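You operate a simulated robot arm through the tools that you are given. There is no shell and no other tool. Be economical: measure what you need, move in short steps, check, and stop when the job is done.

The job below is to be done with a simulated two-armed robot. You get a single attempt, and the scene is never put back.

## Task
On the top of table 1, fold the checked cloth in half, so that its two short edges meet.

Only the result counts: the job must be done as asked and must still hold three seconds after the hand-in. Knocking over, shifting, dropping, spilling or breaking anything else fails it. Flat cloth is picked up by pressing the open fingertips on it (5 to 10 N) and closing them slowly along it; thin cloth reads only 2 to 8 mm in the jaws.

## Robot
Two 7-joint arms with two-finger parallel grippers on one trunk, on a base that drives. Base frame: it is fixed to the floor where the robot stands at the start and does not move with it; the origin is under the middle of the robot, x ahead of it, y to its left, z up; the surface under the hand at the start is at about z = 760. Readings come in mm, rad, newtons and seconds.
The left shoulder is at the start at [70, 163, 1070], the right one opposite. With the tool pointing down near the work surface each hand reaches from about 400 to 880 mm from the robot's upright axis, wherever it stands, measured 20 degrees to its own side. Places, roughly: top of table 1 [800, 2500, 800]. Payload 3.43 kg a hand.
The TCP of each hand is the grasp point between the finger pads, 34 mm short of the fingertips. In the tool frame z runs along the fingers and y along their closing line. The gripper opens to 128 mm. The fingers are 24 mm wide and 12 mm thick; the gripper's body (48 by 130 mm) begins 96 mm behind the TCP.
Orientation is that of the tool frame in the base frame, as a unit quaternion [x, y, z, w]. With the fingers straight down and closing along the base's y, the tool's x points along the base's -x, its y along +y and its z along -z.

## Interface
- The arms move only by the tool nudge_tool. It takes "left_commands", "right_commands" or both (then of equal length, played together; a hand with none holds still); each is a list that holds one entry, the list of rows, each a list of 6 numbers: the shift along the tool's x, y, z in units of 20 mm (1.0 is 20 mm), then the turn, a rotation vector about the tool's x, y, z in units of 8 degrees (1.0 is 8 degrees). In form: [[[tx, ty, tz, wx, wy, wz], ...]]. A call has 1 to 8 rows; each row shifts and turns the commanded pose from where the row before left it, along the tool's axes as they then stand. "left_jaw" and "right_jaw" are, for a hand that has rows, the opening, from 0 (shut) to 1 (fully open), set as the call begins (left out, the last holds). A call with a number of a shift or a turn outside -1 to 1 is refused whole. Each row takes 0.2 s and may step no farther than 50 mm and 0.15 rad from the row before; otherwise, or with a gripper value out of range, the whole call is refused. A pose out of reach is approached as far as the arm can. The call stops where the force on the tool passes 40 N (or 10 N more than at its start, if that is more) or the arm is blocked; 0.2 s more then pass. The fingers move at their own pace (about 153 mm/s each) and stop on an object; they squeeze with about 25 N. The grip force told is the motor's: it shows also when the fingers shut on nothing. Time passes only in rows, and 0.2 s behind the last, so rows that do not move let the fingers close. The reply holds the time, the measured pose of the TCP, the force on the tool along the base axes, the opening and the grip force, in the units named above and with some noise, with the torque about the TCP (base axes, N m) and any sound that the robot's microphone picked up.
- Cameras (640 x 400 px; columns grow to the right, rows downward): "scene" is now at [133.2, -29.2, 1300.6]; the picture's right is [-0.32, -0.95, 0.00], its down [-0.55, 0.19, -0.81] and it looks along [0.77, -0.26, -0.58] (base axes); focal length 216 px, centre (320, 200). "left" rides on the left gripper at [76, 11, -160] in its tool frame; the picture's right is [-0.15, 0.99, 0.00], its down [-0.88, -0.13, -0.46] and it looks along [-0.45, -0.07, 0.89] (tool axes); focal length 234 px, centre (320, 200). "right" rides on the right gripper at [76, -11, -160] in its tool frame; the picture's right is [0.15, 0.99, 0.00], its down [-0.88, 0.13, -0.46] and it looks along [-0.45, 0.07, 0.89] (tool axes); focal length 234 px, centre (320, 200). There is no depth. A picture from a camera that has moved, and an enlarged one, comes with that camera's place and axes in the base frame and with its lens.
- grab_frame(camera): a new picture of that camera. No time passes.
- lift_body(by): slides the trunk up (or, below 0, down) by that many mm; the arms and the scene camera ride with it, the base frame stays. It gives what a move gives, with no picture.
- roll_base(legs): drives the robot by 1 to 6 legs, each [ahead, left, turn to the left] in mm, mm and rad, along the robot's own axes; the way and the turn of a leg run together, so that a leg with both is an arc; at most 1500 mm and 3.142 rad a leg. The arms and the cameras ride along, it lands a little off, and it stops where it bumps. It gives what a move gives.
- turn_head(pan, tilt): turns the head with the scene camera to pan (to the left, within 1.501 rad either way) and tilt (down, from -0.506 to 1.204), counted from straight ahead of the robot. It gives what a move gives.
- close_up(camera, box): a new picture of the part [left, top, right, bottom] of that camera's present view, enlarged. No time passes.
- finish_job(): hands the job in; it is judged then, once.

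Work in short steps. Places have to be worked out from the pictures, the camera data and where the tool is seen: move nearer, look again, correct. Check each grasp and each placing, and mend what went wrong. You have 120 turns and 108 pictures in all, those below and enlarged ones among them. Open the grippers and draw the arms clear of the work before you hand the job in, unless the task says otherwise; then end with one line.

The tools are called after "Call:" as a command line: name --argument value ..., lists and objects as JSON in quotes. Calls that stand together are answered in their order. nudge_tool: Moves the arms, as the interface text tells. Its arguments: {"type":"object","properties":{"left_commands":{"type":"array","items":{"type":"array","items":{"type":"array","items":{"type":"number"}}}},"left_jaw":{"type":"number"},"right_commands":{"type":"array","items":{"type":"array","items":{"type":"array","items":{"type":"number"}}}},"right_jaw":{"type":"number"}},"required":[]} The other tools are called the same way: lift_body (by) slides the trunk up or down; roll_base (legs) drives the base; turn_head (pan, tilt) turns the head that bears the scene camera; grab_frame (camera) takes a picture; close_up (camera, box) takes an enlarged picture of a part of a camera's view; finish_job () hands the job in.

At the start:

```text
clock: 0.0
left_ee_pos: [701.3, 166.6, 998.2]
left_ee_rot: [0.0, 1.0, 0.001, 0.001]
left_force: [0.2, -0.8, 1.0]
left_moment: [0.0, -0.01, 0.03]
left_opening: 128.1
left_grasp_force: 0.1
right_ee_pos: [634.9, -295.9, 1005.3]
right_ee_rot: [0.0, 1.0, 0.001, 0.0]
right_force: [-0.6, 0.5, 0.3]
right_moment: [-0.01, 0.0, 0.02]
right_opening: 128.0
right_grasp_force: 0.0
trunk travel left (down, up): [-550.0, 390.0]
robot x, y, heading: [0.4, 1.7, 0.0]
head pan, tilt: [-0.326, 0.621]
```

scene: 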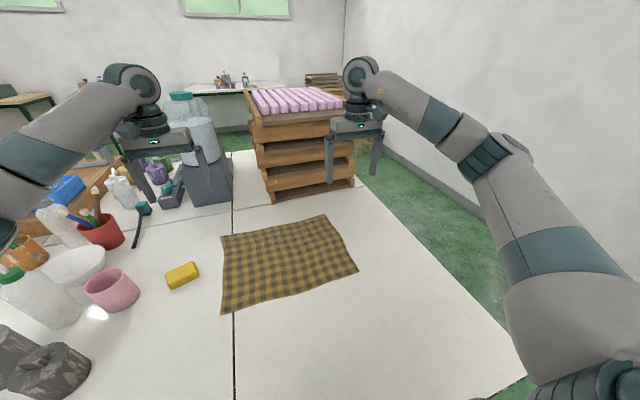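
right: 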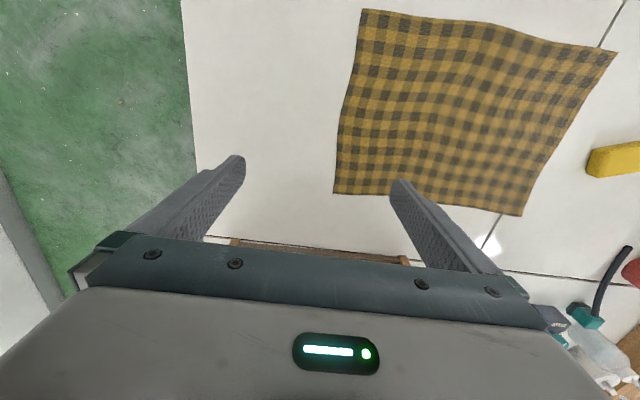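
left: 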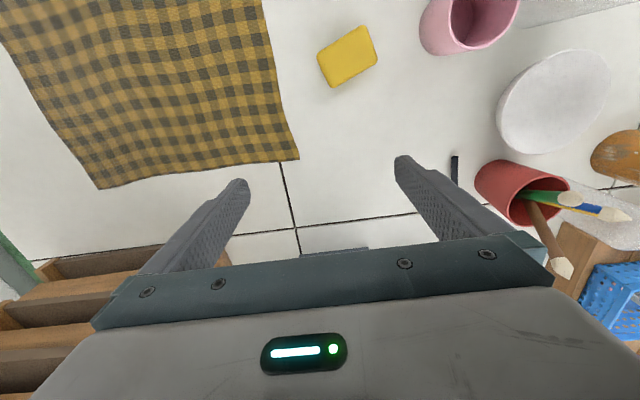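

The cloth in front lies on the start counter, while table 1 is said to be near [800, 2500]. I turn the head left to see table 1 first.

Call:
turn_head --pan 1.25 --tilt 0.4

Call:
grab_frame --camera "scene"

```text
clock: 1.6
left_ee_pos: [702.9, 166.6, 997.4]
left_ee_rot: [0.0, 1.0, 0.0, 0.0]
left_force: [-0.2, -0.7, -0.5]
left_moment: [-0.03, -0.03, 0.0]
left_opening: 127.7
left_grasp_force: 0.1
right_ee_pos: [635.0, -296.7, 1005.4]
right_ee_rot: [-0.001, 1.0, 0.0, 0.0]
right_force: [-0.1, -0.4, -0.4]
right_moment: [0.02, -0.03, 0.02]
right_opening: 128.0
right_grasp_force: 0.1
trunk travel left (down, up): [-550.0, 390.0]
robot x, y, heading: [0.8, -0.0, -0.0]
head pan, tilt: [1.25, 0.4]
```

```text
104 pictures are left
camera scene: at [79.4, 86.8, 1320.7], right [0.95, -0.32, 0.0], down [-0.12, -0.37, -0.92], along [0.29, 0.87, -0.39], focal length 216 px, centre (320, 200)
```

scene: 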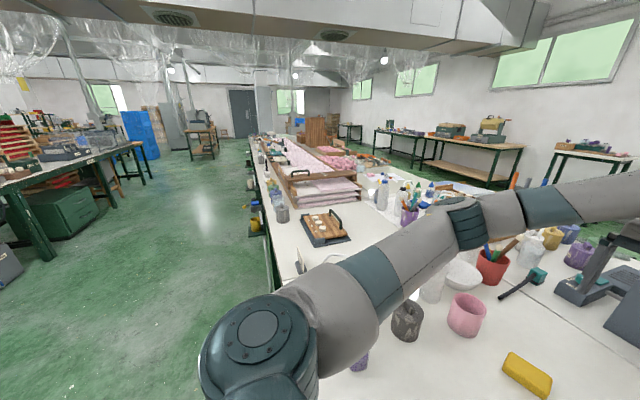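

The long counter itself is table 1, and the cloth lies on it: corners about A(747,127), B(749,-258), C(477,-264), D(469,118), so the short edges run along x at y≈120 and y≈-260. I'll fold the left edge onto the right one with the left hand on A (far) and the right hand on D (near); I first shift the base 110 mm right and look again.

Call:
roll_base --legs '[[0, -110, 0]]'

Call:
turn_head --pan 0.1 --tilt 0.85

Call:
grab_frame --camera "scene"

```text
clock: 2.9
left_ee_pos: [702.3, 53.7, 997.7]
left_ee_rot: [0.001, 1.0, -0.001, 0.0]
left_force: [-0.2, -0.4, -0.2]
left_moment: [0.01, 0.01, -0.04]
left_opening: 128.0
left_grasp_force: 0.0
right_ee_pos: [635.2, -408.6, 1005.7]
right_ee_rot: [0.002, 1.0, 0.0, 0.0]
right_force: [-0.2, 0.6, -0.6]
right_moment: [0.04, -0.02, 0.03]
right_opening: 127.9
right_grasp_force: 0.2
trunk travel left (down, up): [-550.0, 390.0]
robot x, y, heading: [-1.4, -110.3, -0.005]
head pan, tilt: [1.25, 0.4]
```

```text
clock: 4.2
left_ee_pos: [701.6, 53.6, 997.2]
left_ee_rot: [0.002, 1.0, 0.0, 0.0]
left_force: [0.4, -0.2, -0.2]
left_moment: [0.0, 0.03, 0.01]
left_opening: 128.1
left_grasp_force: 0.2
right_ee_pos: [633.4, -408.8, 1007.3]
right_ee_rot: [0.002, 1.0, -0.001, 0.001]
right_force: [0.4, -0.2, 0.1]
right_moment: [0.03, -0.03, 0.0]
right_opening: 127.9
right_grasp_force: 0.0
trunk travel left (down, up): [-550.0, 390.0]
robot x, y, heading: [6.0, -108.6, -0.004]
head pan, tilt: [0.099, 0.85]
```

```text
103 pictures are left
camera scene: at [127.7, -103.7, 1281.6], right [0.1, -1.0, 0.0], down [-0.75, -0.07, -0.66], along [0.66, 0.06, -0.75], focal length 216 px, centre (320, 200)
```

scene: 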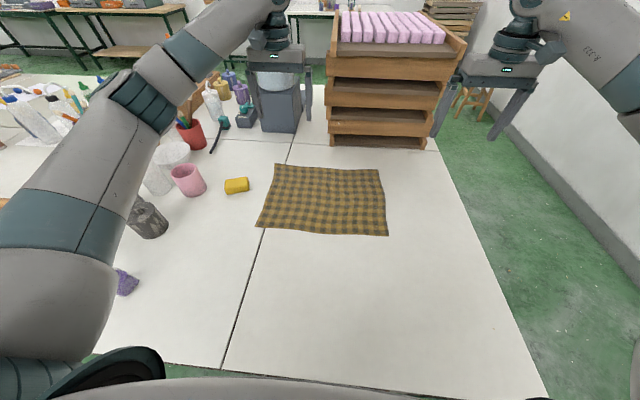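

The whole cloth is in clear view now. I enlarge it to measure the corners.

Call:
close_up --camera "scene" --box '[240, 150, 400, 250]'

```text
4.00 times, centred on (320, 200) of scene
camera zoom: at [127.7, -103.7, 1281.6], right [0.1, -1.0, 0.0], down [-0.75, -0.07, -0.66], along [0.66, 0.06, -0.75], focal length 862 px, centre (320, 200)
```

zoom: 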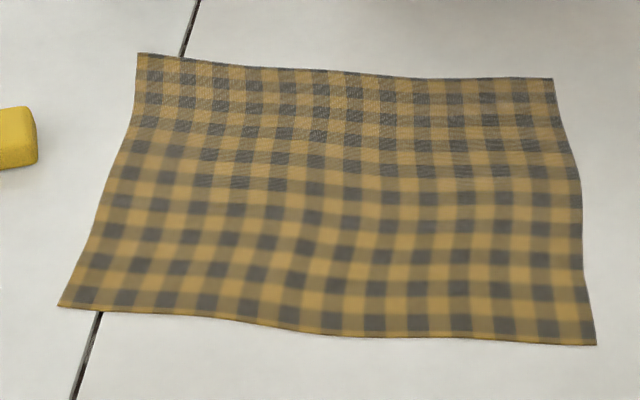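

Refined corners: A(755,127), B(756,-262), C(471,-268), D(464,119). I lower the left hand above A with jaws at ~40 mm, and bring the right hand inward toward D.

Call:
nudge_tool --left_commands '[[[-0.24, 0.35, 1, 0, 0, 0], [-0.24, 0.35, 1, 0, 0, 0], [-0.24, 0.35, 1, 0, 0, 0], [-0.24, 0.35, 1, 0, 0, 0], [-0.24, 0.35, 1, 0, 0, 0], [-0.24, 0.35, 1, 0, 0, 0], [-0.24, 0.35, 1, 0, 0, 0], [-0.24, 0.35, 1, 0, 0, 0]]]' --left_jaw 0.31 --right_commands '[[[0.95, 1, 0, 0, 0, 0], [0.95, 1, 0, 0, 0, 0], [0.95, 1, 0, 0, 0, 0], [0.95, 1, 0, 0, 0, 0], [0.95, 1, 0, 0, 0, 0], [0.95, 1, 0, 0, 0, 0], [0.95, 1, 0, 0, 0, 0], [0.95, 1, 0, 0, 0, 0]]]' --right_jaw 0.31

Call:
grab_frame --camera "left"

Call:
grab_frame --camera "scene"

```text
clock: 6.0
left_ee_pos: [741.3, 110.2, 838.9]
left_ee_rot: [0.001, 1.0, -0.001, 0.0]
left_force: [0.6, 0.3, -0.5]
left_moment: [-0.01, -0.02, -0.04]
left_opening: 40.1
left_grasp_force: 0.1
right_ee_pos: [482.5, -248.0, 1007.3]
right_ee_rot: [0.001, 1.0, 0.0, 0.001]
right_force: [-0.9, 0.0, 0.2]
right_moment: [-0.05, -0.01, 0.03]
right_opening: 40.0
right_grasp_force: 0.1
trunk travel left (down, up): [-550.0, 390.0]
robot x, y, heading: [-1.4, -109.4, -0.004]
head pan, tilt: [0.099, 0.85]
```

```text
101 pictures are left
camera left: at [665.8, 122.3, 996.7], right [0.15, 0.99, 0.0], down [0.88, -0.13, 0.46], along [0.45, -0.07, -0.89], focal length 234 px, centre (320, 200)
```

left: 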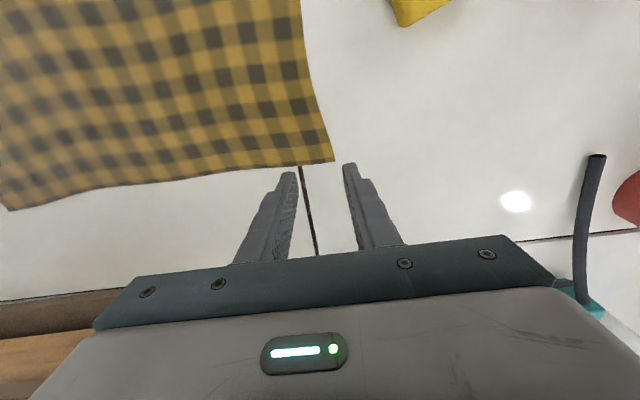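

```text
100 pictures are left
camera scene: at [127.9, -102.7, 1281.6], right [0.1, -1.0, 0.0], down [-0.75, -0.07, -0.66], along [0.66, 0.06, -0.75], focal length 216 px, centre (320, 200)
```

scene: 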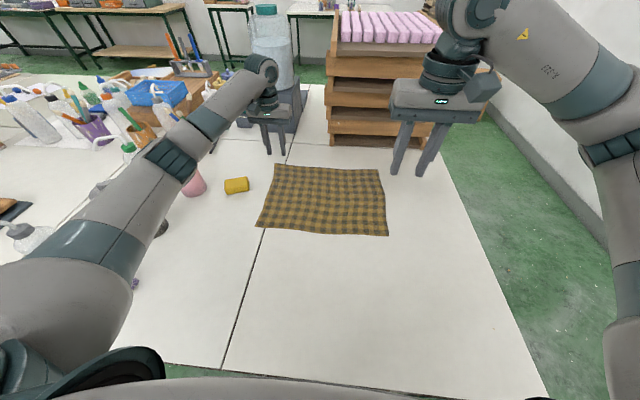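

From the wrist camera A is near (743,123). I bring the left tips close over it (opening ~24 mm straddling the edge: outer finger just off the cloth, inner one on it), while the right hand continues left.

Call:
nudge_tool --left_commands '[[[0.25, 0.1, 0.45, 0, 0, 0], [0.25, 0.1, 0.45, 0, 0, 0], [0, 0, 0.45, 0, 0, 0], [0, 0, 0.45, 0, 0, 0], [0, 0, 0, 0, 0, 0], [0, 0, 0, 0, 0, 0], [0, 0, 0, 0, 0, 0], [0, 0, 0, 0, 0, 0]]]' --left_jaw 0.19 --right_commands '[[[0, 1, 0, 0, 0, 0], [0, 1, 0, 0, 0, 0], [0, 1, 0, 0, 0, 0], [0, 1, 0, 0, 0, 0], [0, 1, 0, 0, 0, 0], [0, 1, 0, 0, 0, 0], [0, 1, 0, 0, 0, 0], [0, 1, 0, 0, 0, 0]]]'

Call:
close_up --camera "left" --box '[240, 100, 400, 200]'

Call:
grab_frame --camera "scene"

```text
clock: 7.8
left_ee_pos: [729.2, 113.4, 802.6]
left_ee_rot: [0.002, 1.0, -0.001, 0.0]
left_force: [0.5, 1.1, 0.9]
left_moment: [-0.03, 0.0, 0.01]
left_opening: 24.2
left_grasp_force: 0.0
right_ee_pos: [482.6, -86.4, 1005.1]
right_ee_rot: [0.002, 1.0, -0.001, 0.001]
right_force: [0.5, -0.7, 0.7]
right_moment: [0.0, 0.0, -0.02]
right_opening: 39.7
right_grasp_force: 0.2
trunk travel left (down, up): [-550.0, 390.0]
robot x, y, heading: [3.4, -109.8, -0.001]
head pan, tilt: [0.099, 0.85]
```

```text
4.00 times, centred on (320, 150) of left
camera zoom: at [653.8, 124.8, 960.3], right [0.15, 0.99, 0.0], down [0.88, -0.13, 0.46], along [0.45, -0.07, -0.89], focal length 937 px, centre (320, 400)
```

zoom: 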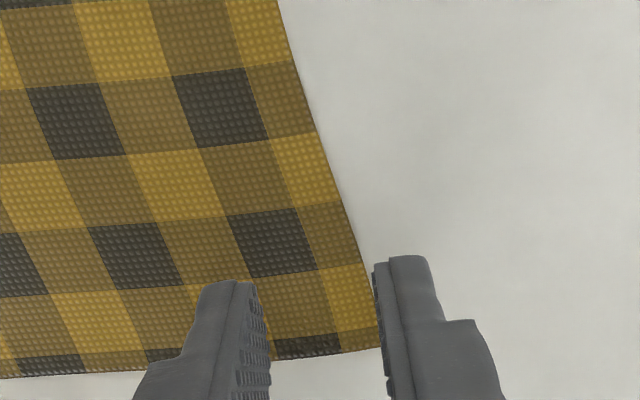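

```text
98 pictures are left
camera scene: at [127.6, -102.9, 1281.6], right [0.1, -1.0, 0.0], down [-0.75, -0.07, -0.66], along [0.66, 0.06, -0.75], focal length 216 px, centre (320, 200)
```

scene: 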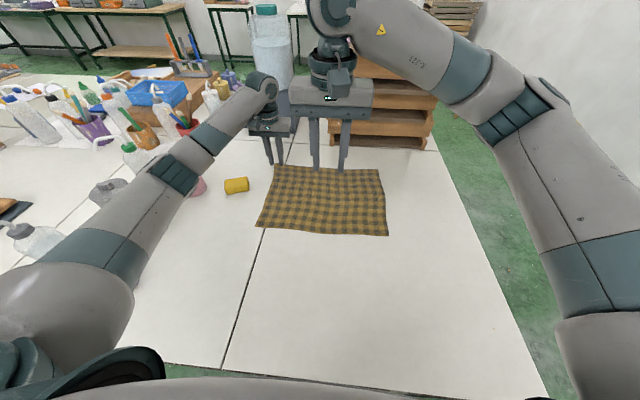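

The left finger straddling works, but my geometry check shows the left forearm (≈(500,225,990)) would crowd the right hand at D. I'll swap roles — right hand to the far corner A, left hand to the near corner D — with the robot turned ~20° left; first lift and part the hands.

Call:
nudge_tool --left_commands '[[[0, 0, -1, 0, 0, 0], [0, 0, -1, 0, 0, 0], [0.6, 0, -1, 0, 0, 0], [0.6, 0, -1, 0, 0, 0], [0.6, 0, -1, 0, 0, 0], [0.6, 0, -1, 0, 0, 0], [0.6, 0, -1, 0, 0, 0], [0.6, 0, -1, 0, 0, 0]]]' --left_jaw 0.19 --right_commands '[[[0, -1, 0, 0, 0, 0], [0, -1, 0, 0, 0, 0], [0, -1, 0, 0, 0, 0], [0, -1, 0, 0, 0, 0], [0, -1, 0, 0, 0, 0], [0, -1, 0, 0, 0, 0], [0, -1, 0, 0, 0, 0], [0, -1, 0, 0, 0, 0]]]' --right_jaw 0.19

Call:
roll_base --legs '[[0, -50, 0.35]]'

Call:
turn_head --pan -0.3 --tilt 0.85

Call:
grab_frame --camera "scene"

```text
clock: 9.6
left_ee_pos: [659.7, 111.3, 962.1]
left_ee_rot: [0.002, 1.0, 0.002, 0.0]
left_force: [1.1, -1.0, 0.5]
left_moment: [-0.01, -0.01, 0.01]
left_opening: 24.5
left_grasp_force: 0.1
right_ee_pos: [482.3, -247.5, 1007.0]
right_ee_rot: [0.002, 1.0, 0.0, 0.001]
right_force: [-0.1, 0.5, -0.3]
right_moment: [0.02, 0.0, -0.01]
right_opening: 23.9
right_grasp_force: 0.0
trunk travel left (down, up): [-550.0, 390.0]
robot x, y, heading: [-1.1, -111.5, -0.005]
head pan, tilt: [0.099, 0.85]
```

```text
clock: 11.1
left_ee_pos: [555.0, 270.7, 960.3]
left_ee_rot: [-0.17, 0.986, 0.0, 0.0]
left_force: [-0.2, -0.2, -0.2]
left_moment: [0.03, 0.03, 0.01]
left_opening: 24.1
left_grasp_force: 0.1
right_ee_pos: [509.2, -126.7, 1006.5]
right_ee_rot: [-0.17, 0.985, 0.0, 0.0]
right_force: [0.6, 0.1, 0.6]
right_moment: [0.01, 0.0, -0.01]
right_opening: 24.2
right_grasp_force: 0.0
trunk travel left (down, up): [-550.0, 390.0]
robot x, y, heading: [5.9, -166.8, 0.343]
head pan, tilt: [0.099, 0.85]
```

```text
clock: 12.0
left_ee_pos: [555.5, 269.6, 961.1]
left_ee_rot: [-0.17, 0.986, 0.0, 0.0]
left_force: [-0.3, -0.1, 0.4]
left_moment: [0.03, -0.01, -0.01]
left_opening: 24.1
left_grasp_force: 0.0
right_ee_pos: [508.7, -126.8, 1007.9]
right_ee_rot: [-0.169, 0.986, 0.0, 0.0]
right_force: [0.5, 0.2, -0.3]
right_moment: [0.01, 0.02, 0.02]
right_opening: 24.2
right_grasp_force: 0.1
trunk travel left (down, up): [-550.0, 390.0]
robot x, y, heading: [8.5, -161.4, 0.342]
head pan, tilt: [-0.3, 0.85]
```

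```text
97 pictures are left
camera scene: at [133.6, -141.6, 1281.6], right [0.04, -1.0, 0.0], down [-0.75, -0.03, -0.66], along [0.66, 0.03, -0.75], focal length 216 px, centre (320, 200)
```

scene: 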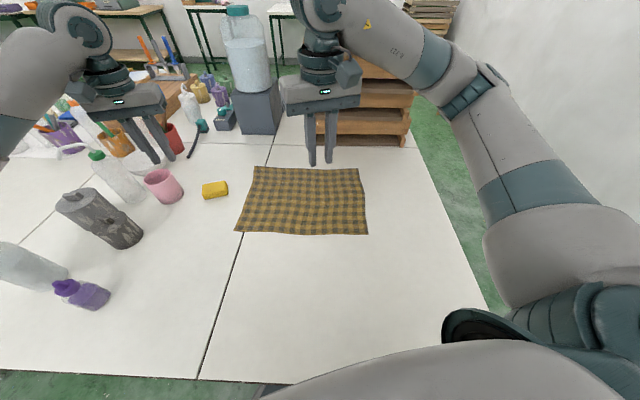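

Heading is now 0.342 rad. I undo the tool yaw (2.45 units about tool z) on both hands and start them toward A (right) and D (left), staying high.

Call:
nudge_tool --left_commands '[[[0, 0, 0, 0, 0, 0.817], [0, 0, 0, 0, 0, 0.817], [0, 0, 0, 0, 0, 0.816], [0.4, -1, 0, 0, 0, 0], [0.4, -1, 0, 0, 0, 0], [0.4, -1, 0, 0, 0, 0], [0.4, -1, 0, 0, 0, 0], [0.4, -1, 0, 0, 0, 0]]]' --right_commands '[[[0, 0, 0, 0, 0, 0.817], [0, 0, 0, 0, 0, 0.817], [0, 0, 0, 0, 0, 0.816], [-1, 1, 0, 0, 0, 0], [-1, 1, 0, 0, 0, 0], [-1, 1, 0, 0, 0, 0], [-1, 1, 0, 0, 0, 0], [-1, 1, 0, 0, 0, 0]]]'

```text
clock: 13.8
left_ee_pos: [514.6, 172.0, 961.2]
left_ee_rot: [0.001, 1.0, 0.0, 0.001]
left_force: [0.5, -0.5, 0.2]
left_moment: [-0.03, 0.02, 0.01]
left_opening: 24.3
left_grasp_force: 0.0
right_ee_pos: [610.6, -27.9, 1005.9]
right_ee_rot: [0.002, 1.0, 0.0, 0.0]
right_force: [0.9, 0.2, -0.1]
right_moment: [0.02, -0.02, 0.0]
right_opening: 24.1
right_grasp_force: 0.1
trunk travel left (down, up): [-550.0, 390.0]
robot x, y, heading: [5.5, -162.7, 0.34]
head pan, tilt: [-0.3, 0.85]
```

Orientation is straight again. I bring both hands down to about 45 mm above their corners.

Call:
nudge_tool --left_commands '[[[0.23, -0.4, 0.75, 0, 0, 0], [0.23, -0.4, 0.75, 0, 0, 0], [0.23, -0.4, 0.75, 0, 0, 0], [0.23, -0.4, 0.75, 0, 0, 0], [0.23, -0.4, 0.75, 0, 0, 0], [0.23, -0.4, 0.75, 0, 0, 0], [0.23, -0.4, 0.75, 0, 0, 0], [0.23, -0.4, 0.75, 0, 0, 0]]]' --right_commands '[[[-0.75, 0.89, 0.97, 0, 0, 0], [-0.75, 0.89, 0.97, 0, 0, 0], [-0.75, 0.89, 0.97, 0, 0, 0], [-0.75, 0.89, 0.97, 0, 0, 0], [-0.75, 0.89, 0.97, 0, 0, 0], [-0.75, 0.89, 0.97, 0, 0, 0], [-0.75, 0.89, 0.97, 0, 0, 0], [-0.75, 0.89, 0.97, 0, 0, 0]]]'

Call:
grab_frame --camera "scene"

Call:
grab_frame --camera "left"

Call:
grab_frame --camera "right"

```text
clock: 15.6
left_ee_pos: [478.4, 108.7, 841.5]
left_ee_rot: [0.001, 1.0, -0.001, -0.001]
left_force: [0.4, 1.2, -0.6]
left_moment: [-0.05, -0.01, -0.02]
left_opening: 24.0
left_grasp_force: 0.0
right_ee_pos: [729.0, 118.5, 851.7]
right_ee_rot: [0.001, 1.0, -0.001, 0.0]
right_force: [0.6, -0.3, 0.9]
right_moment: [-0.04, 0.0, 0.0]
right_opening: 24.5
right_grasp_force: 0.1
trunk travel left (down, up): [-550.0, 390.0]
robot x, y, heading: [6.3, -162.7, 0.34]
head pan, tilt: [-0.3, 0.85]
```

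```text
96 pictures are left
camera scene: at [133.8, -140.3, 1281.6], right [0.04, -1.0, 0.0], down [-0.75, -0.03, -0.66], along [0.66, 0.03, -0.75], focal length 216 px, centre (320, 200)
```

scene: 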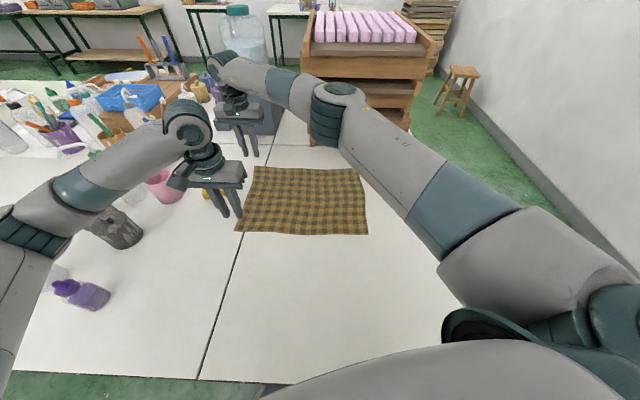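

```text
95 pictures are left
camera left: at [402.9, 119.3, 999.1], right [0.15, 0.99, 0.0], down [0.88, -0.13, 0.46], along [0.45, -0.07, -0.89], focal length 234 px, centre (320, 200)
```

left: 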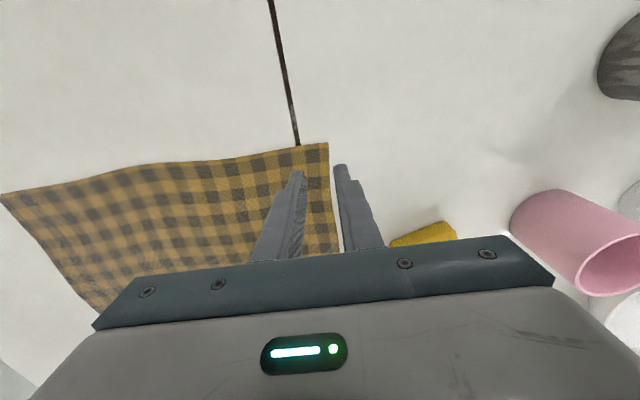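

```text
94 pictures are left
camera right: at [654.4, 107.3, 1012.0], right [-0.14, 0.99, 0.0], down [0.88, 0.13, 0.46], along [0.45, 0.07, -0.89], focal length 234 px, centre (320, 200)
```

right: 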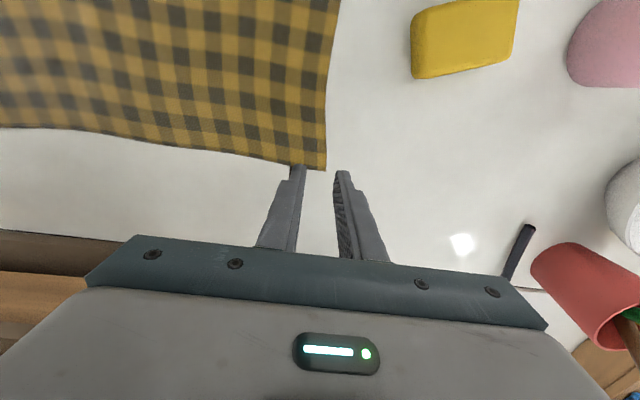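

Left cam puts D at (460,118), right cam A at (743,126); both hands are almost right. I lower both to just above the cloth.

Call:
nudge_tool --left_commands '[[[0.15, 0, 0.45, 0, 0, 0], [0.15, 0, 0.45, 0, 0, 0], [0, 0, 0.45, 0, 0, 0], [0, 0, 0.45, 0, 0, 0], [0, 0, 0, 0, 0, 0]]]' --right_commands '[[[0, -0.1, 0.6, 0, 0, 0], [0, 0, 0.6, 0, 0, 0], [0, 0, 0.6, 0, 0, 0], [0, 0, 0.5, 0, 0, 0], [0, 0, 0, 0, 0, 0]]]'

Call:
close_up --camera "left" --box '[240, 90, 400, 190]'

Call:
close_up --camera "right" --box '[240, 90, 400, 190]'

```text
clock: 16.8
left_ee_pos: [472.8, 107.9, 806.1]
left_ee_rot: [0.001, 1.0, 0.0, 0.001]
left_force: [1.7, 0.4, -0.1]
left_moment: [0.0, -0.03, 0.02]
left_opening: 24.2
left_grasp_force: 0.0
right_ee_pos: [730.2, 114.1, 803.9]
right_ee_rot: [0.001, 1.0, 0.0, 0.0]
right_force: [-0.5, -0.9, -1.0]
right_moment: [-0.01, -0.02, 0.02]
right_opening: 24.4
right_grasp_force: 0.1
trunk travel left (down, up): [-550.0, 390.0]
robot x, y, heading: [8.5, -160.8, 0.341]
head pan, tilt: [-0.3, 0.85]
```

```text
4.00 times, centred on (320, 140) of left
camera zoom: at [396.3, 119.0, 964.9], right [0.15, 0.99, 0.0], down [0.88, -0.13, 0.46], along [0.45, -0.07, -0.89], focal length 937 px, centre (320, 440)
```

zoom: 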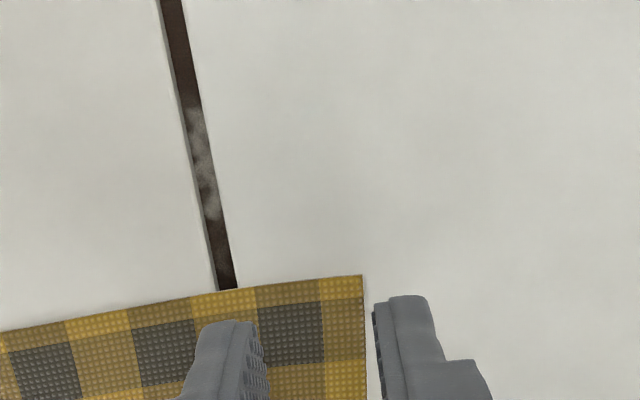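

```text
4.00 times, centred on (320, 140) of right
camera zoom: at [654.9, 103.1, 964.6], right [-0.14, 0.99, 0.0], down [0.88, 0.13, 0.46], along [0.45, 0.07, -0.89], focal length 937 px, centre (320, 440)
```

zoom: 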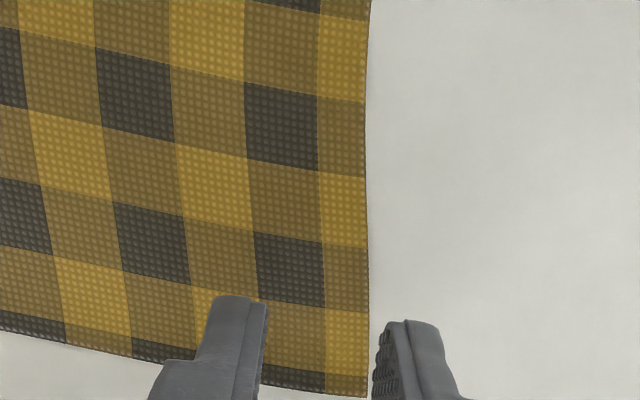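

Both hands straddle the edge nicely. I step down slowly until contact.

Call:
nudge_tool --left_commands '[[[0.1, 0, 0.15, 0, 0, 0], [0.1, 0, 0.15, 0, 0, 0], [0, 0, 0.1, 0, 0, 0], [0, 0, 0, 0, 0, 0]]]' --right_commands '[[[0, 0, 0.1, 0, 0, 0], [0, 0, 0.1, 0, 0, 0], [0, 0, 0.1, 0, 0, 0], [0, 0, 0, 0, 0, 0]]]'

```text
clock: 17.8
left_ee_pos: [469.0, 106.9, 797.8]
left_ee_rot: [0.0, 1.0, 0.001, 0.0]
left_force: [-0.3, -0.3, -0.1]
left_moment: [0.03, -0.01, -0.01]
left_opening: 24.2
left_grasp_force: 0.0
right_ee_pos: [729.1, 112.8, 797.9]
right_ee_rot: [0.001, 1.0, 0.0, 0.0]
right_force: [-0.4, 0.5, -0.3]
right_moment: [0.0, 0.03, 0.01]
right_opening: 24.3
right_grasp_force: 0.0
trunk travel left (down, up): [-550.0, 390.0]
robot x, y, heading: [8.0, -159.4, 0.337]
head pan, tilt: [-0.3, 0.85]
```

No contact yet at 798; another ~4 mm in 1 mm steps.

Call:
nudge_tool --left_commands '[[[0, 0, 0.06, 0, 0, 0], [0, 0, 0.06, 0, 0, 0], [0, 0, 0.06, 0, 0, 0], [0, 0, 0, 0, 0, 0]]]' --right_commands '[[[0, 0, 0.06, 0, 0, 0], [0, 0, 0.06, 0, 0, 0], [0, 0, 0.06, 0, 0, 0], [0, 0, 0, 0, 0, 0]]]'

```text
clock: 18.8
left_ee_pos: [468.5, 107.0, 796.8]
left_ee_rot: [0.001, 1.0, 0.001, 0.001]
left_force: [2.4, -0.1, 8.2]
left_moment: [-0.11, -0.07, 0.04]
left_opening: 24.3
left_grasp_force: 0.0
right_ee_pos: [729.4, 113.5, 797.0]
right_ee_rot: [0.001, 1.0, -0.001, 0.0]
right_force: [-0.7, 0.4, 2.0]
right_moment: [0.03, -0.01, -0.03]
right_opening: 24.2
right_grasp_force: 0.0
trunk travel left (down, up): [-550.0, 390.0]
robot x, y, heading: [8.7, -161.9, 0.342]
head pan, tilt: [-0.3, 0.85]
```

Left presses with 8 N, right 2 N. I press the right a bit more and start closing slowly.

Call:
nudge_tool --right_commands '[[[0, 0, 0.05, 0, 0, 0], [0, 0, 0, 0, 0, 0]]]'

Call:
nudge_tool --left_commands '[[[0, 0, 0, 0, 0, 0], [0, 0, 0, 0, 0, 0]]]' --left_jaw 0.14 --right_commands '[[[0, 0, 0, 0, 0, 0], [0, 0, 0, 0, 0, 0]]]' --right_jaw 0.14

Call:
close_up --camera "left" --box '[240, 90, 400, 190]'

Call:
close_up --camera "right" --box '[240, 90, 400, 190]'

```text
clock: 19.4
left_ee_pos: [466.8, 107.2, 795.5]
left_ee_rot: [0.001, 1.0, -0.001, 0.001]
left_force: [3.1, 0.2, 6.0]
left_moment: [-0.13, -0.07, 0.03]
left_opening: 24.1
left_grasp_force: 0.0
right_ee_pos: [728.9, 113.5, 794.7]
right_ee_rot: [0.001, 1.0, 0.001, 0.002]
right_force: [2.4, -0.5, 10.4]
right_moment: [-0.09, -0.11, 0.02]
right_opening: 24.2
right_grasp_force: 0.1
trunk travel left (down, up): [-550.0, 390.0]
robot x, y, heading: [7.4, -162.4, 0.341]
head pan, tilt: [-0.3, 0.85]
```

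```text
clock: 20.0
left_ee_pos: [467.1, 107.4, 795.9]
left_ee_rot: [0.0, 1.0, 0.0, 0.001]
left_force: [0.2, 1.2, 5.3]
left_moment: [-0.08, -0.02, 0.04]
left_opening: 17.5
left_grasp_force: 0.1
right_ee_pos: [728.6, 112.7, 794.8]
right_ee_rot: [0.001, 1.0, 0.001, 0.001]
right_force: [0.8, 0.3, 13.5]
right_moment: [-0.06, -0.13, 0.01]
right_opening: 17.1
right_grasp_force: 0.0
trunk travel left (down, up): [-550.0, 390.0]
robot x, y, heading: [11.2, -158.2, 0.339]
head pan, tilt: [-0.3, 0.85]
```

```text
4.00 times, centred on (320, 140) of left
camera zoom: at [390.3, 118.3, 954.1], right [0.15, 0.99, 0.0], down [0.88, -0.13, 0.46], along [0.45, -0.07, -0.89], focal length 937 px, centre (320, 440)
```

zoom: 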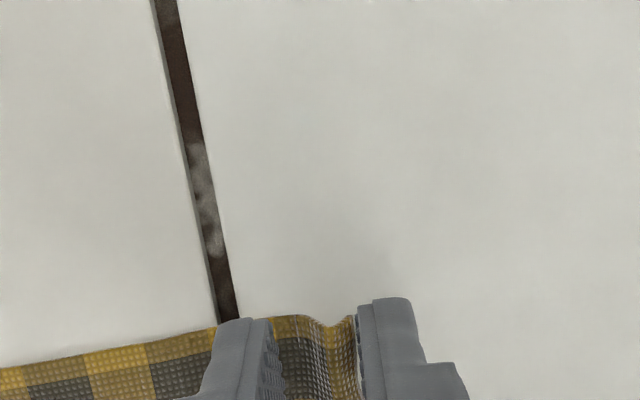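

```text
4.00 times, centred on (320, 140) of right
camera zoom: at [653.7, 101.8, 955.5], right [-0.14, 0.99, 0.0], down [0.88, 0.13, 0.46], along [0.45, 0.07, -0.89], focal length 937 px, centre (320, 440)
```

zoom: 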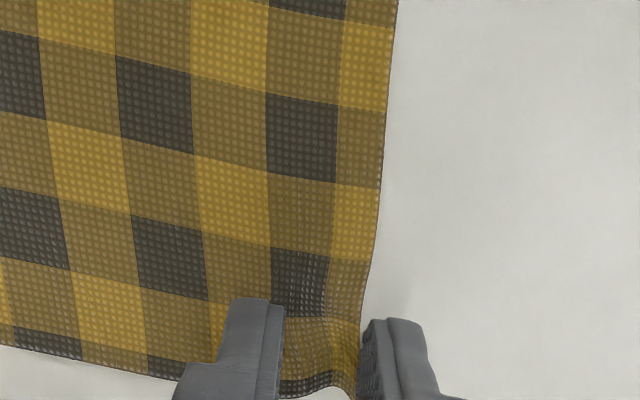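

The edge buckles up against the outer fingers as hoped. I continue closing in small steps.

Call:
nudge_tool --left_commands '[[[0, 0, 0, 0, 0, 0], [0, 0, 0, 0, 0, 0]]]' --left_jaw 0.09 --right_commands '[[[0, 0, -0.02, 0, 0, 0], [0, 0, 0, 0, 0, 0]]]' --right_jaw 0.09

Call:
nudge_tool --left_commands '[[[0, 0, 0, 0, 0, 0], [0, 0, 0, 0, 0, 0], [0, 0, 0, 0, 0, 0]]]' --left_jaw 0.04 --right_commands '[[[0, 0, 0, 0, 0, 0], [0, 0, 0, 0, 0, 0], [0, 0, 0, 0, 0, 0]]]' --right_jaw 0.04

Call:
nudge_tool --left_commands '[[[0, 0, 0, 0, 0, 0], [0, 0, 0, 0, 0, 0], [0, 0, 0, 0, 0, 0]]]' --left_jaw 0.0 --right_commands '[[[0, 0, 0, 0, 0, 0], [0, 0, 0, 0, 0, 0], [0, 0, 0, 0, 0, 0]]]' --right_jaw 0.0

Call:
close_up --camera "left" --box '[240, 90, 400, 190]'

Call:
close_up --camera "right" --box '[240, 90, 400, 190]'

```text
clock: 20.6
left_ee_pos: [467.3, 107.6, 795.8]
left_ee_rot: [0.001, 1.0, 0.0, 0.001]
left_force: [-1.4, -0.2, 8.1]
left_moment: [-0.1, 0.12, 0.0]
left_opening: 11.4
left_grasp_force: 0.1
right_ee_pos: [727.9, 113.8, 795.2]
right_ee_rot: [0.001, 1.0, 0.0, 0.001]
right_force: [0.1, 0.8, 8.1]
right_moment: [-0.03, 0.0, -0.04]
right_opening: 10.8
right_grasp_force: 0.1
trunk travel left (down, up): [-550.0, 390.0]
robot x, y, heading: [8.8, -162.9, 0.341]
head pan, tilt: [-0.3, 0.85]
```

```text
clock: 21.4
left_ee_pos: [466.6, 108.2, 795.3]
left_ee_rot: [0.001, 1.0, -0.001, 0.001]
left_force: [0.9, 1.0, 8.5]
left_moment: [-0.04, 0.01, -0.02]
left_opening: 4.9
left_grasp_force: 0.1
right_ee_pos: [728.4, 112.7, 796.6]
right_ee_rot: [-0.001, 1.0, 0.0, 0.0]
right_force: [-1.5, 0.4, 4.9]
right_moment: [0.0, 0.04, -0.01]
right_opening: 5.3
right_grasp_force: 0.4
trunk travel left (down, up): [-550.0, 390.0]
robot x, y, heading: [7.8, -162.1, 0.338]
head pan, tilt: [-0.3, 0.85]
```

```text
clock: 22.2
left_ee_pos: [466.1, 106.8, 796.3]
left_ee_rot: [0.002, 1.0, 0.0, 0.0]
left_force: [0.5, -0.6, 10.7]
left_moment: [-0.11, 0.02, 0.0]
left_opening: 2.3
left_grasp_force: 25.3
right_ee_pos: [729.8, 113.3, 795.7]
right_ee_rot: [0.002, 1.0, 0.001, 0.001]
right_force: [-0.2, 0.7, 4.2]
right_moment: [0.02, -0.02, -0.01]
right_opening: 2.0
right_grasp_force: 24.6
trunk travel left (down, up): [-550.0, 390.0]
robot x, y, heading: [9.3, -163.2, 0.336]
head pan, tilt: [-0.3, 0.85]
```

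```text
4.00 times, centred on (320, 140) of left
camera zoom: at [390.7, 118.2, 954.1], right [0.15, 0.99, 0.0], down [0.88, -0.13, 0.46], along [0.45, -0.07, -0.89], focal length 937 px, centre (320, 440)
```

zoom: 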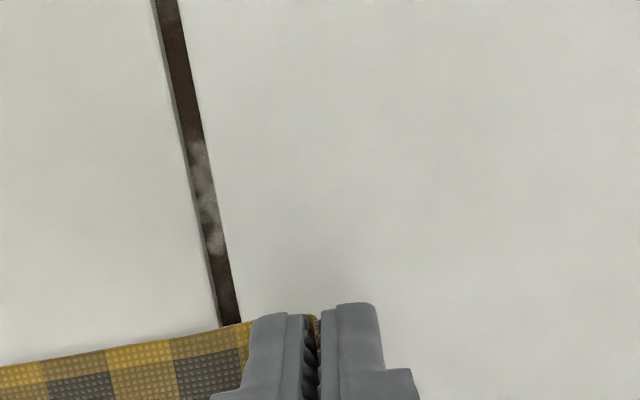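

```text
4.00 times, centred on (320, 140) of right
camera zoom: at [654.0, 101.9, 955.8], right [-0.14, 0.99, 0.0], down [0.88, 0.13, 0.46], along [0.45, 0.07, -0.89], focal length 937 px, centre (320, 440)
```

zoom: 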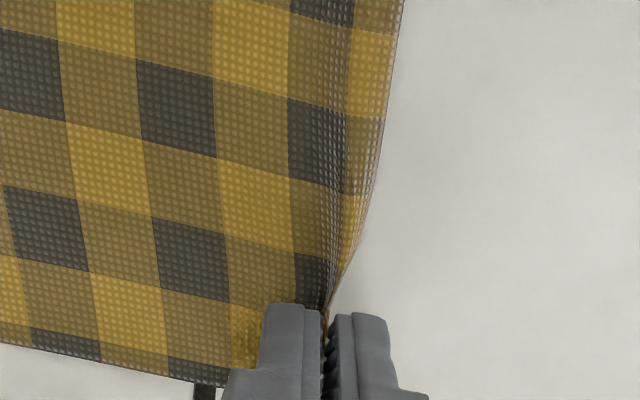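

Both jaws read 2.0–2.3 mm with 25 N, cloth caught. I lift ~50 mm and check.

Call:
nudge_tool --left_commands '[[[0, 0, -0.6, 0, 0, 0], [0, -0.2, -0.6, 0, 0, 0], [0, -0.2, -0.6, 0, 0, 0], [0, -0.2, -0.6, 0, 0, 0], [0, 0, 0, 0, 0, 0]]]' --right_commands '[[[0, 0, -0.6, 0, 0, 0], [0, -0.2, -0.6, 0, 0, 0], [0, -0.2, -0.6, 0, 0, 0], [0, -0.2, -0.6, 0, 0, 0], [0, 0, 0, 0, 0, 0]]]'

Call:
grab_frame --camera "scene"

Call:
grab_frame --camera "right"

Call:
grab_frame --camera "left"

```text
clock: 23.4
left_ee_pos: [469.0, 97.0, 843.3]
left_ee_rot: [0.001, 1.0, 0.001, 0.0]
left_force: [0.4, -0.5, 0.3]
left_moment: [-0.02, 0.0, -0.02]
left_opening: 2.2
left_grasp_force: 25.2
right_ee_pos: [730.9, 102.3, 842.5]
right_ee_rot: [0.001, 1.0, 0.001, 0.001]
right_force: [-0.3, 0.5, 0.6]
right_moment: [0.0, 0.02, 0.04]
right_opening: 1.9
right_grasp_force: 25.7
trunk travel left (down, up): [-550.0, 390.0]
robot x, y, heading: [8.9, -161.8, 0.348]
head pan, tilt: [-0.3, 0.85]
```

```text
87 pictures are left
camera scene: at [133.9, -141.2, 1281.5], right [0.04, -1.0, 0.0], down [-0.75, -0.03, -0.66], along [0.66, 0.03, -0.75], focal length 216 px, centre (320, 200)
```

scene: 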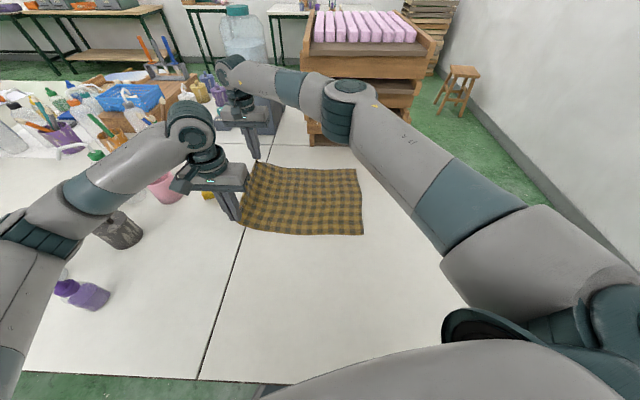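

```text
86 pictures are left
camera right: at [656.6, 91.5, 1002.1], right [-0.14, 0.99, 0.0], down [0.88, 0.13, 0.46], along [0.45, 0.07, -0.89], focal length 234 px, centre (320, 200)
```

right: 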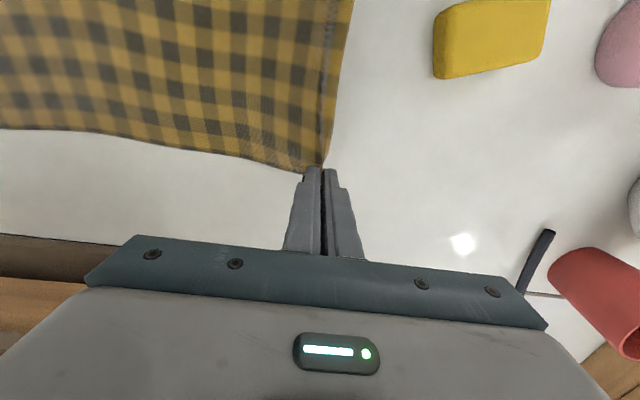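

```text
85 pictures are left
camera left: at [392.7, 107.5, 1001.6], right [0.15, 0.99, 0.0], down [0.88, -0.13, 0.46], along [0.45, -0.07, -0.89], focal length 234 px, centre (320, 200)
```

left: 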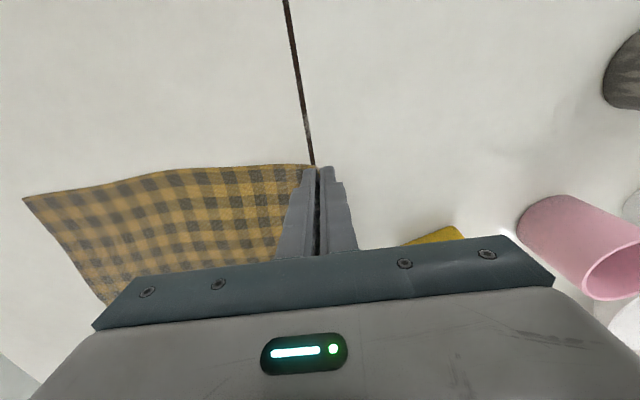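

Both corners are held. I carry them along an arc toward the opposite edge, the left hand lagging slightly to stay clear of the right forearm.

Call:
nudge_tool --left_commands '[[[0, -0.8, -0.65, 0, 0, 0], [0, -0.8, -0.65, 0, 0, 0], [0, -0.8, -0.65, 0, 0, 0], [0, -0.9, -0.65, 0, 0, 0], [0, -0.9, -0.65, 0, 0, 0], [0, -0.9, -0.5, 0, 0, 0], [0, -0.9, -0.5, 0, 0, 0], [0, -0.9, -0.4, 0, 0, 0]]]' --right_commands '[[[0, -1, -0.65, 0, 0, 0], [0, -1, -0.65, 0, 0, 0], [0, -1, -0.65, 0, 0, 0], [0, -1, -0.65, 0, 0, 0], [0, -1, -0.65, 0, 0, 0], [0, -1, -0.5, 0, 0, 0], [0, -1, -0.5, 0, 0, 0], [0, -1, -0.4, 0, 0, 0]]]'

Call:
grab_frame --camera "scene"

```text
clock: 25.2
left_ee_pos: [468.2, -44.4, 935.4]
left_ee_rot: [0.001, 1.0, 0.0, 0.0]
left_force: [0.9, -0.6, 0.9]
left_moment: [0.0, 0.03, -0.02]
left_opening: 2.2
left_grasp_force: 25.4
right_ee_pos: [729.4, -60.8, 937.7]
right_ee_rot: [0.001, 1.0, 0.0, 0.0]
right_force: [0.0, -1.1, 0.3]
right_moment: [-0.03, 0.02, -0.01]
right_opening: 2.1
right_grasp_force: 24.9
trunk travel left (down, up): [-550.0, 390.0]
robot x, y, heading: [6.7, -162.3, 0.339]
head pan, tilt: [-0.3, 0.85]
```

```text
84 pictures are left
camera scene: at [133.7, -143.3, 1281.6], right [0.04, -1.0, 0.0], down [-0.75, -0.03, -0.66], along [0.66, 0.03, -0.75], focal length 216 px, centre (320, 200)
```

scene: 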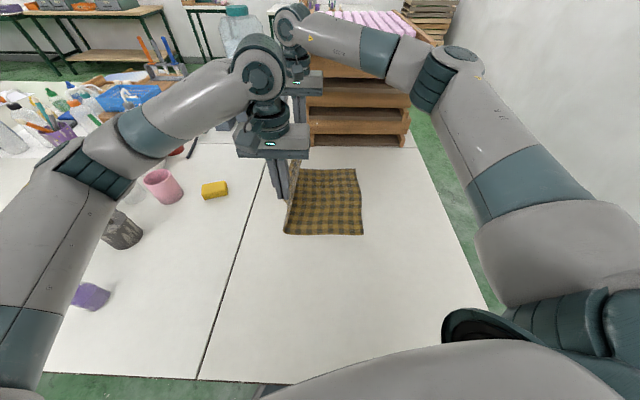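

Carry is clean and the cloth hangs as planned. Next segment: continue over and begin descending.

Call:
nudge_tool --left_commands '[[[0, -0.9, 0.2, 0, 0, 0], [-0.1, -0.9, 0.3, 0, 0, 0], [-0.1, -0.9, 0.4, 0, 0, 0], [-0.1, -0.9, 0.4, 0, 0, 0], [0, -0.9, 0.4, 0, 0, 0], [0, -0.9, 0.5, 0, 0, 0]]]' --right_commands '[[[0, -1, 0.2, 0, 0, 0], [0, -1, 0.3, 0, 0, 0], [0, -1, 0.4, 0, 0, 0], [0, -1, 0.5, 0, 0, 0], [0, -1, 0.5, 0, 0, 0], [0, -1, 0.6, 0, 0, 0]]]'

Call:
grab_frame --camera "scene"

Call:
grab_frame --camera "left"

Call:
grab_frame --camera "right"

```text
clock: 26.6
left_ee_pos: [472.4, -150.3, 890.7]
left_ee_rot: [0.001, 1.0, 0.001, -0.001]
left_force: [-0.5, -0.7, -0.4]
left_moment: [-0.02, 0.03, -0.01]
left_opening: 2.1
left_grasp_force: 24.5
right_ee_pos: [730.2, -179.7, 885.8]
right_ee_rot: [0.001, 1.0, 0.001, 0.0]
right_force: [0.2, 0.4, 0.4]
right_moment: [-0.01, 0.03, 0.02]
right_opening: 2.1
right_grasp_force: 25.1
trunk travel left (down, up): [-550.0, 390.0]
robot x, y, heading: [9.0, -159.7, 0.338]
head pan, tilt: [-0.3, 0.85]
```

```text
83 pictures are left
camera scene: at [134.1, -143.1, 1281.6], right [0.04, -1.0, 0.0], down [-0.75, -0.03, -0.66], along [0.66, 0.03, -0.75], focal length 216 px, centre (320, 200)
```

scene: 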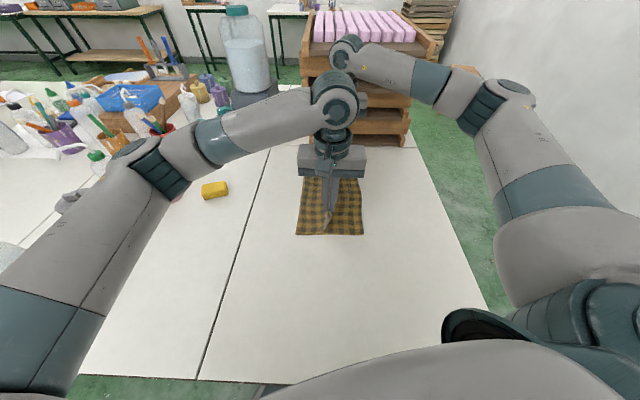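

```text
82 pictures are left
camera left: at [396.4, -139.9, 1049.7], right [0.15, 0.99, 0.0], down [0.88, -0.13, 0.45], along [0.45, -0.07, -0.89], focal length 234 px, centre (320, 200)
```

left: 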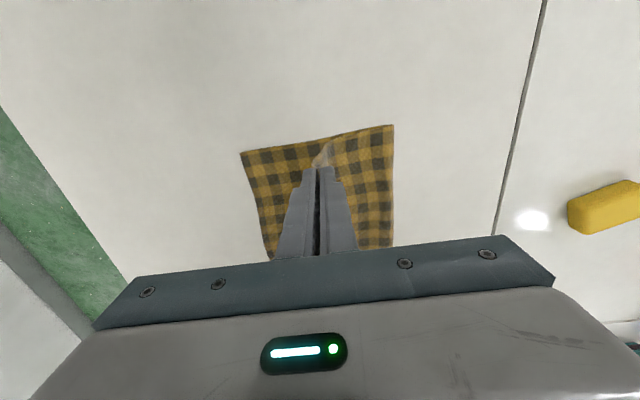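

```text
81 pictures are left
camera right: at [655.4, -192.2, 1045.0], right [-0.14, 0.99, 0.0], down [0.88, 0.13, 0.46], along [0.45, 0.07, -0.89], focal length 234 px, centre (320, 200)
```

right: 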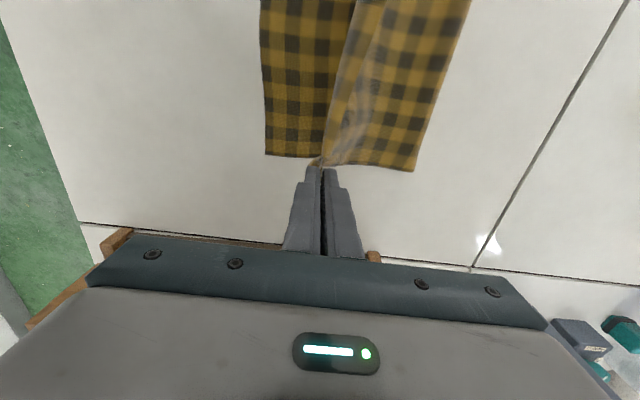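

B is now near (745,-248) and C near (462,-252) (the cloth slid ~12 mm while gripping). I tilt both hands ~24° (palms toward -y) so the gripped flap will lie outward when released.

Call:
nudge_tool --left_commands '[[[0, 0, 0, -1, 0, 0], [0, 0, 0, -1, 0, 0], [0, 0, 0, -1, 0, 0], [0, 0, 0, 0, 0, 0]]]' --right_commands '[[[0, 0, 0, -1, 0, 0], [0, 0, 0, -1, 0, 0], [0, 0, 0, -1, 0, 0], [0, 0, 0, 0, 0, 0]]]'

Call:
grab_frame --camera "scene"

```text
clock: 27.6
left_ee_pos: [472.2, -149.6, 891.1]
left_ee_rot: [0.0, 0.978, 0.208, 0.0]
left_force: [0.6, -1.0, -0.3]
left_moment: [-0.01, -0.03, -0.02]
left_opening: 2.2
left_grasp_force: 24.3
right_ee_pos: [729.2, -177.6, 886.2]
right_ee_rot: [0.001, 0.978, 0.208, 0.0]
right_force: [0.0, 0.2, -0.2]
right_moment: [-0.06, -0.01, -0.02]
right_opening: 1.8
right_grasp_force: 25.0
trunk travel left (down, up): [-550.0, 390.0]
robot x, y, heading: [10.2, -162.6, 0.342]
head pan, tilt: [-0.3, 0.85]
```

```text
80 pictures are left
camera scene: at [133.8, -140.3, 1281.6], right [0.04, -1.0, 0.0], down [-0.75, -0.03, -0.66], along [0.66, 0.03, -0.75], focal length 216 px, centre (320, 200)
```

scene: 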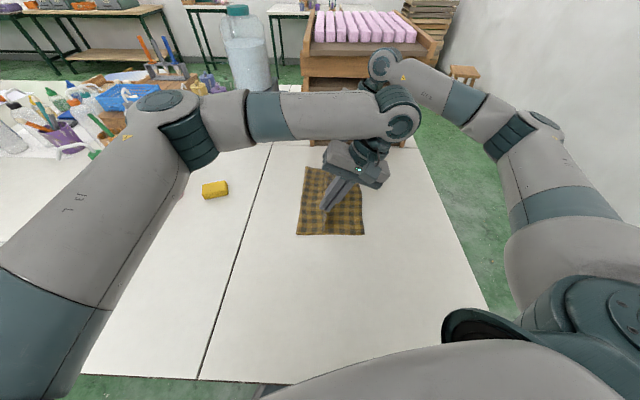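

The tilt is right. Now I bring the right hand down to B's place (tip y≈-228) and the left partly along, lagging.

Call:
nudge_tool --left_commands '[[[0, -0.7, 0.34, 0, 0, 0], [0, -0.7, 0.34, 0, 0, 0], [0, -0.7, 0.34, 0, 0, 0], [0, -0.7, 0.34, 0, 0, 0], [0, -0.7, 0.34, 0, 0, 0]]]' --right_commands '[[[0, -0.9, 0.4, 0, 0, 0], [0, -0.9, 0.4, 0, 0, 0], [0, -0.9, 0.45, 0, 0, 0], [0, -0.9, 0.5, 0, 0, 0], [0, -0.9, 0.5, 0, 0, 0]]]'

Call:
grab_frame --camera "scene"

Call:
grab_frame --camera "right"

Call:
grab_frame --camera "left"

```text
clock: 28.8
left_ee_pos: [475.4, -200.2, 829.6]
left_ee_rot: [0.001, 0.978, 0.208, -0.001]
left_force: [-0.5, 0.5, 1.2]
left_moment: [-0.01, -0.01, -0.03]
left_opening: 2.4
left_grasp_force: 24.4
right_ee_pos: [727.7, -243.8, 806.3]
right_ee_rot: [0.001, 0.978, 0.208, 0.0]
right_force: [-0.3, 0.3, -1.1]
right_moment: [0.01, 0.0, -0.02]
right_opening: 2.2
right_grasp_force: 25.2
trunk travel left (down, up): [-550.0, 390.0]
robot x, y, heading: [6.9, -162.1, 0.341]
head pan, tilt: [-0.3, 0.85]
```

```text
79 pictures are left
camera scene: at [134.0, -142.6, 1281.6], right [0.04, -1.0, 0.0], down [-0.75, -0.03, -0.66], along [0.66, 0.03, -0.75], focal length 216 px, centre (320, 200)
```

scene: 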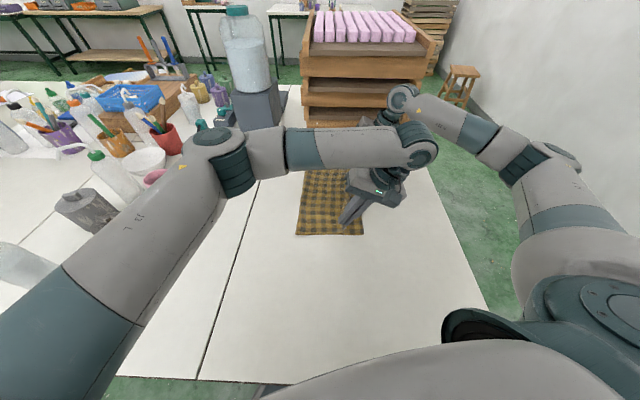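

```text
78 pictures are left
camera right: at [652.5, -319.4, 948.9], right [-0.14, 0.9, 0.4], down [0.88, -0.07, 0.47], along [0.45, 0.42, -0.79], focal length 234 px, centre (320, 200)
```

right: 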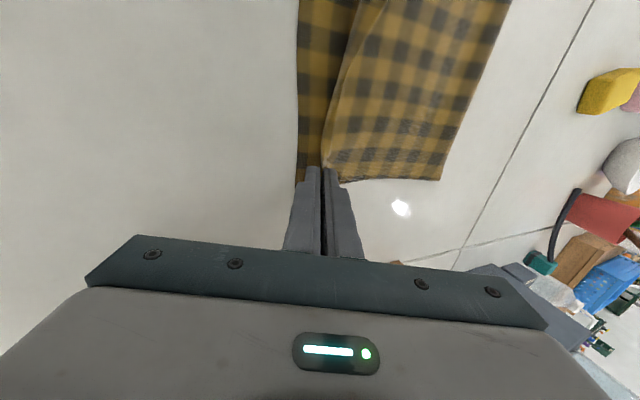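

```text
77 pictures are left
camera left: at [398.7, -256.1, 980.2], right [0.15, 0.9, 0.4], down [0.88, -0.31, 0.36], along [0.45, 0.3, -0.84], focal length 234 px, centre (320, 200)
```

left: 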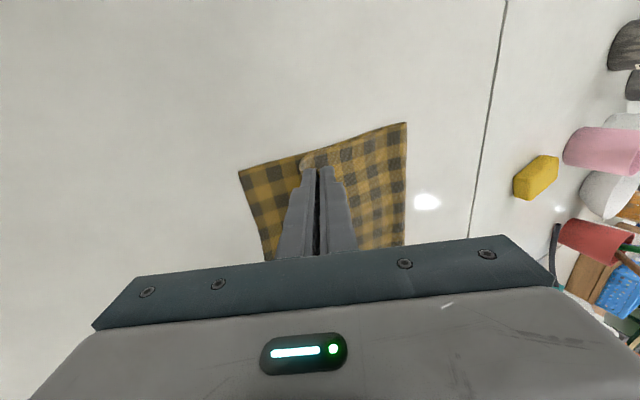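

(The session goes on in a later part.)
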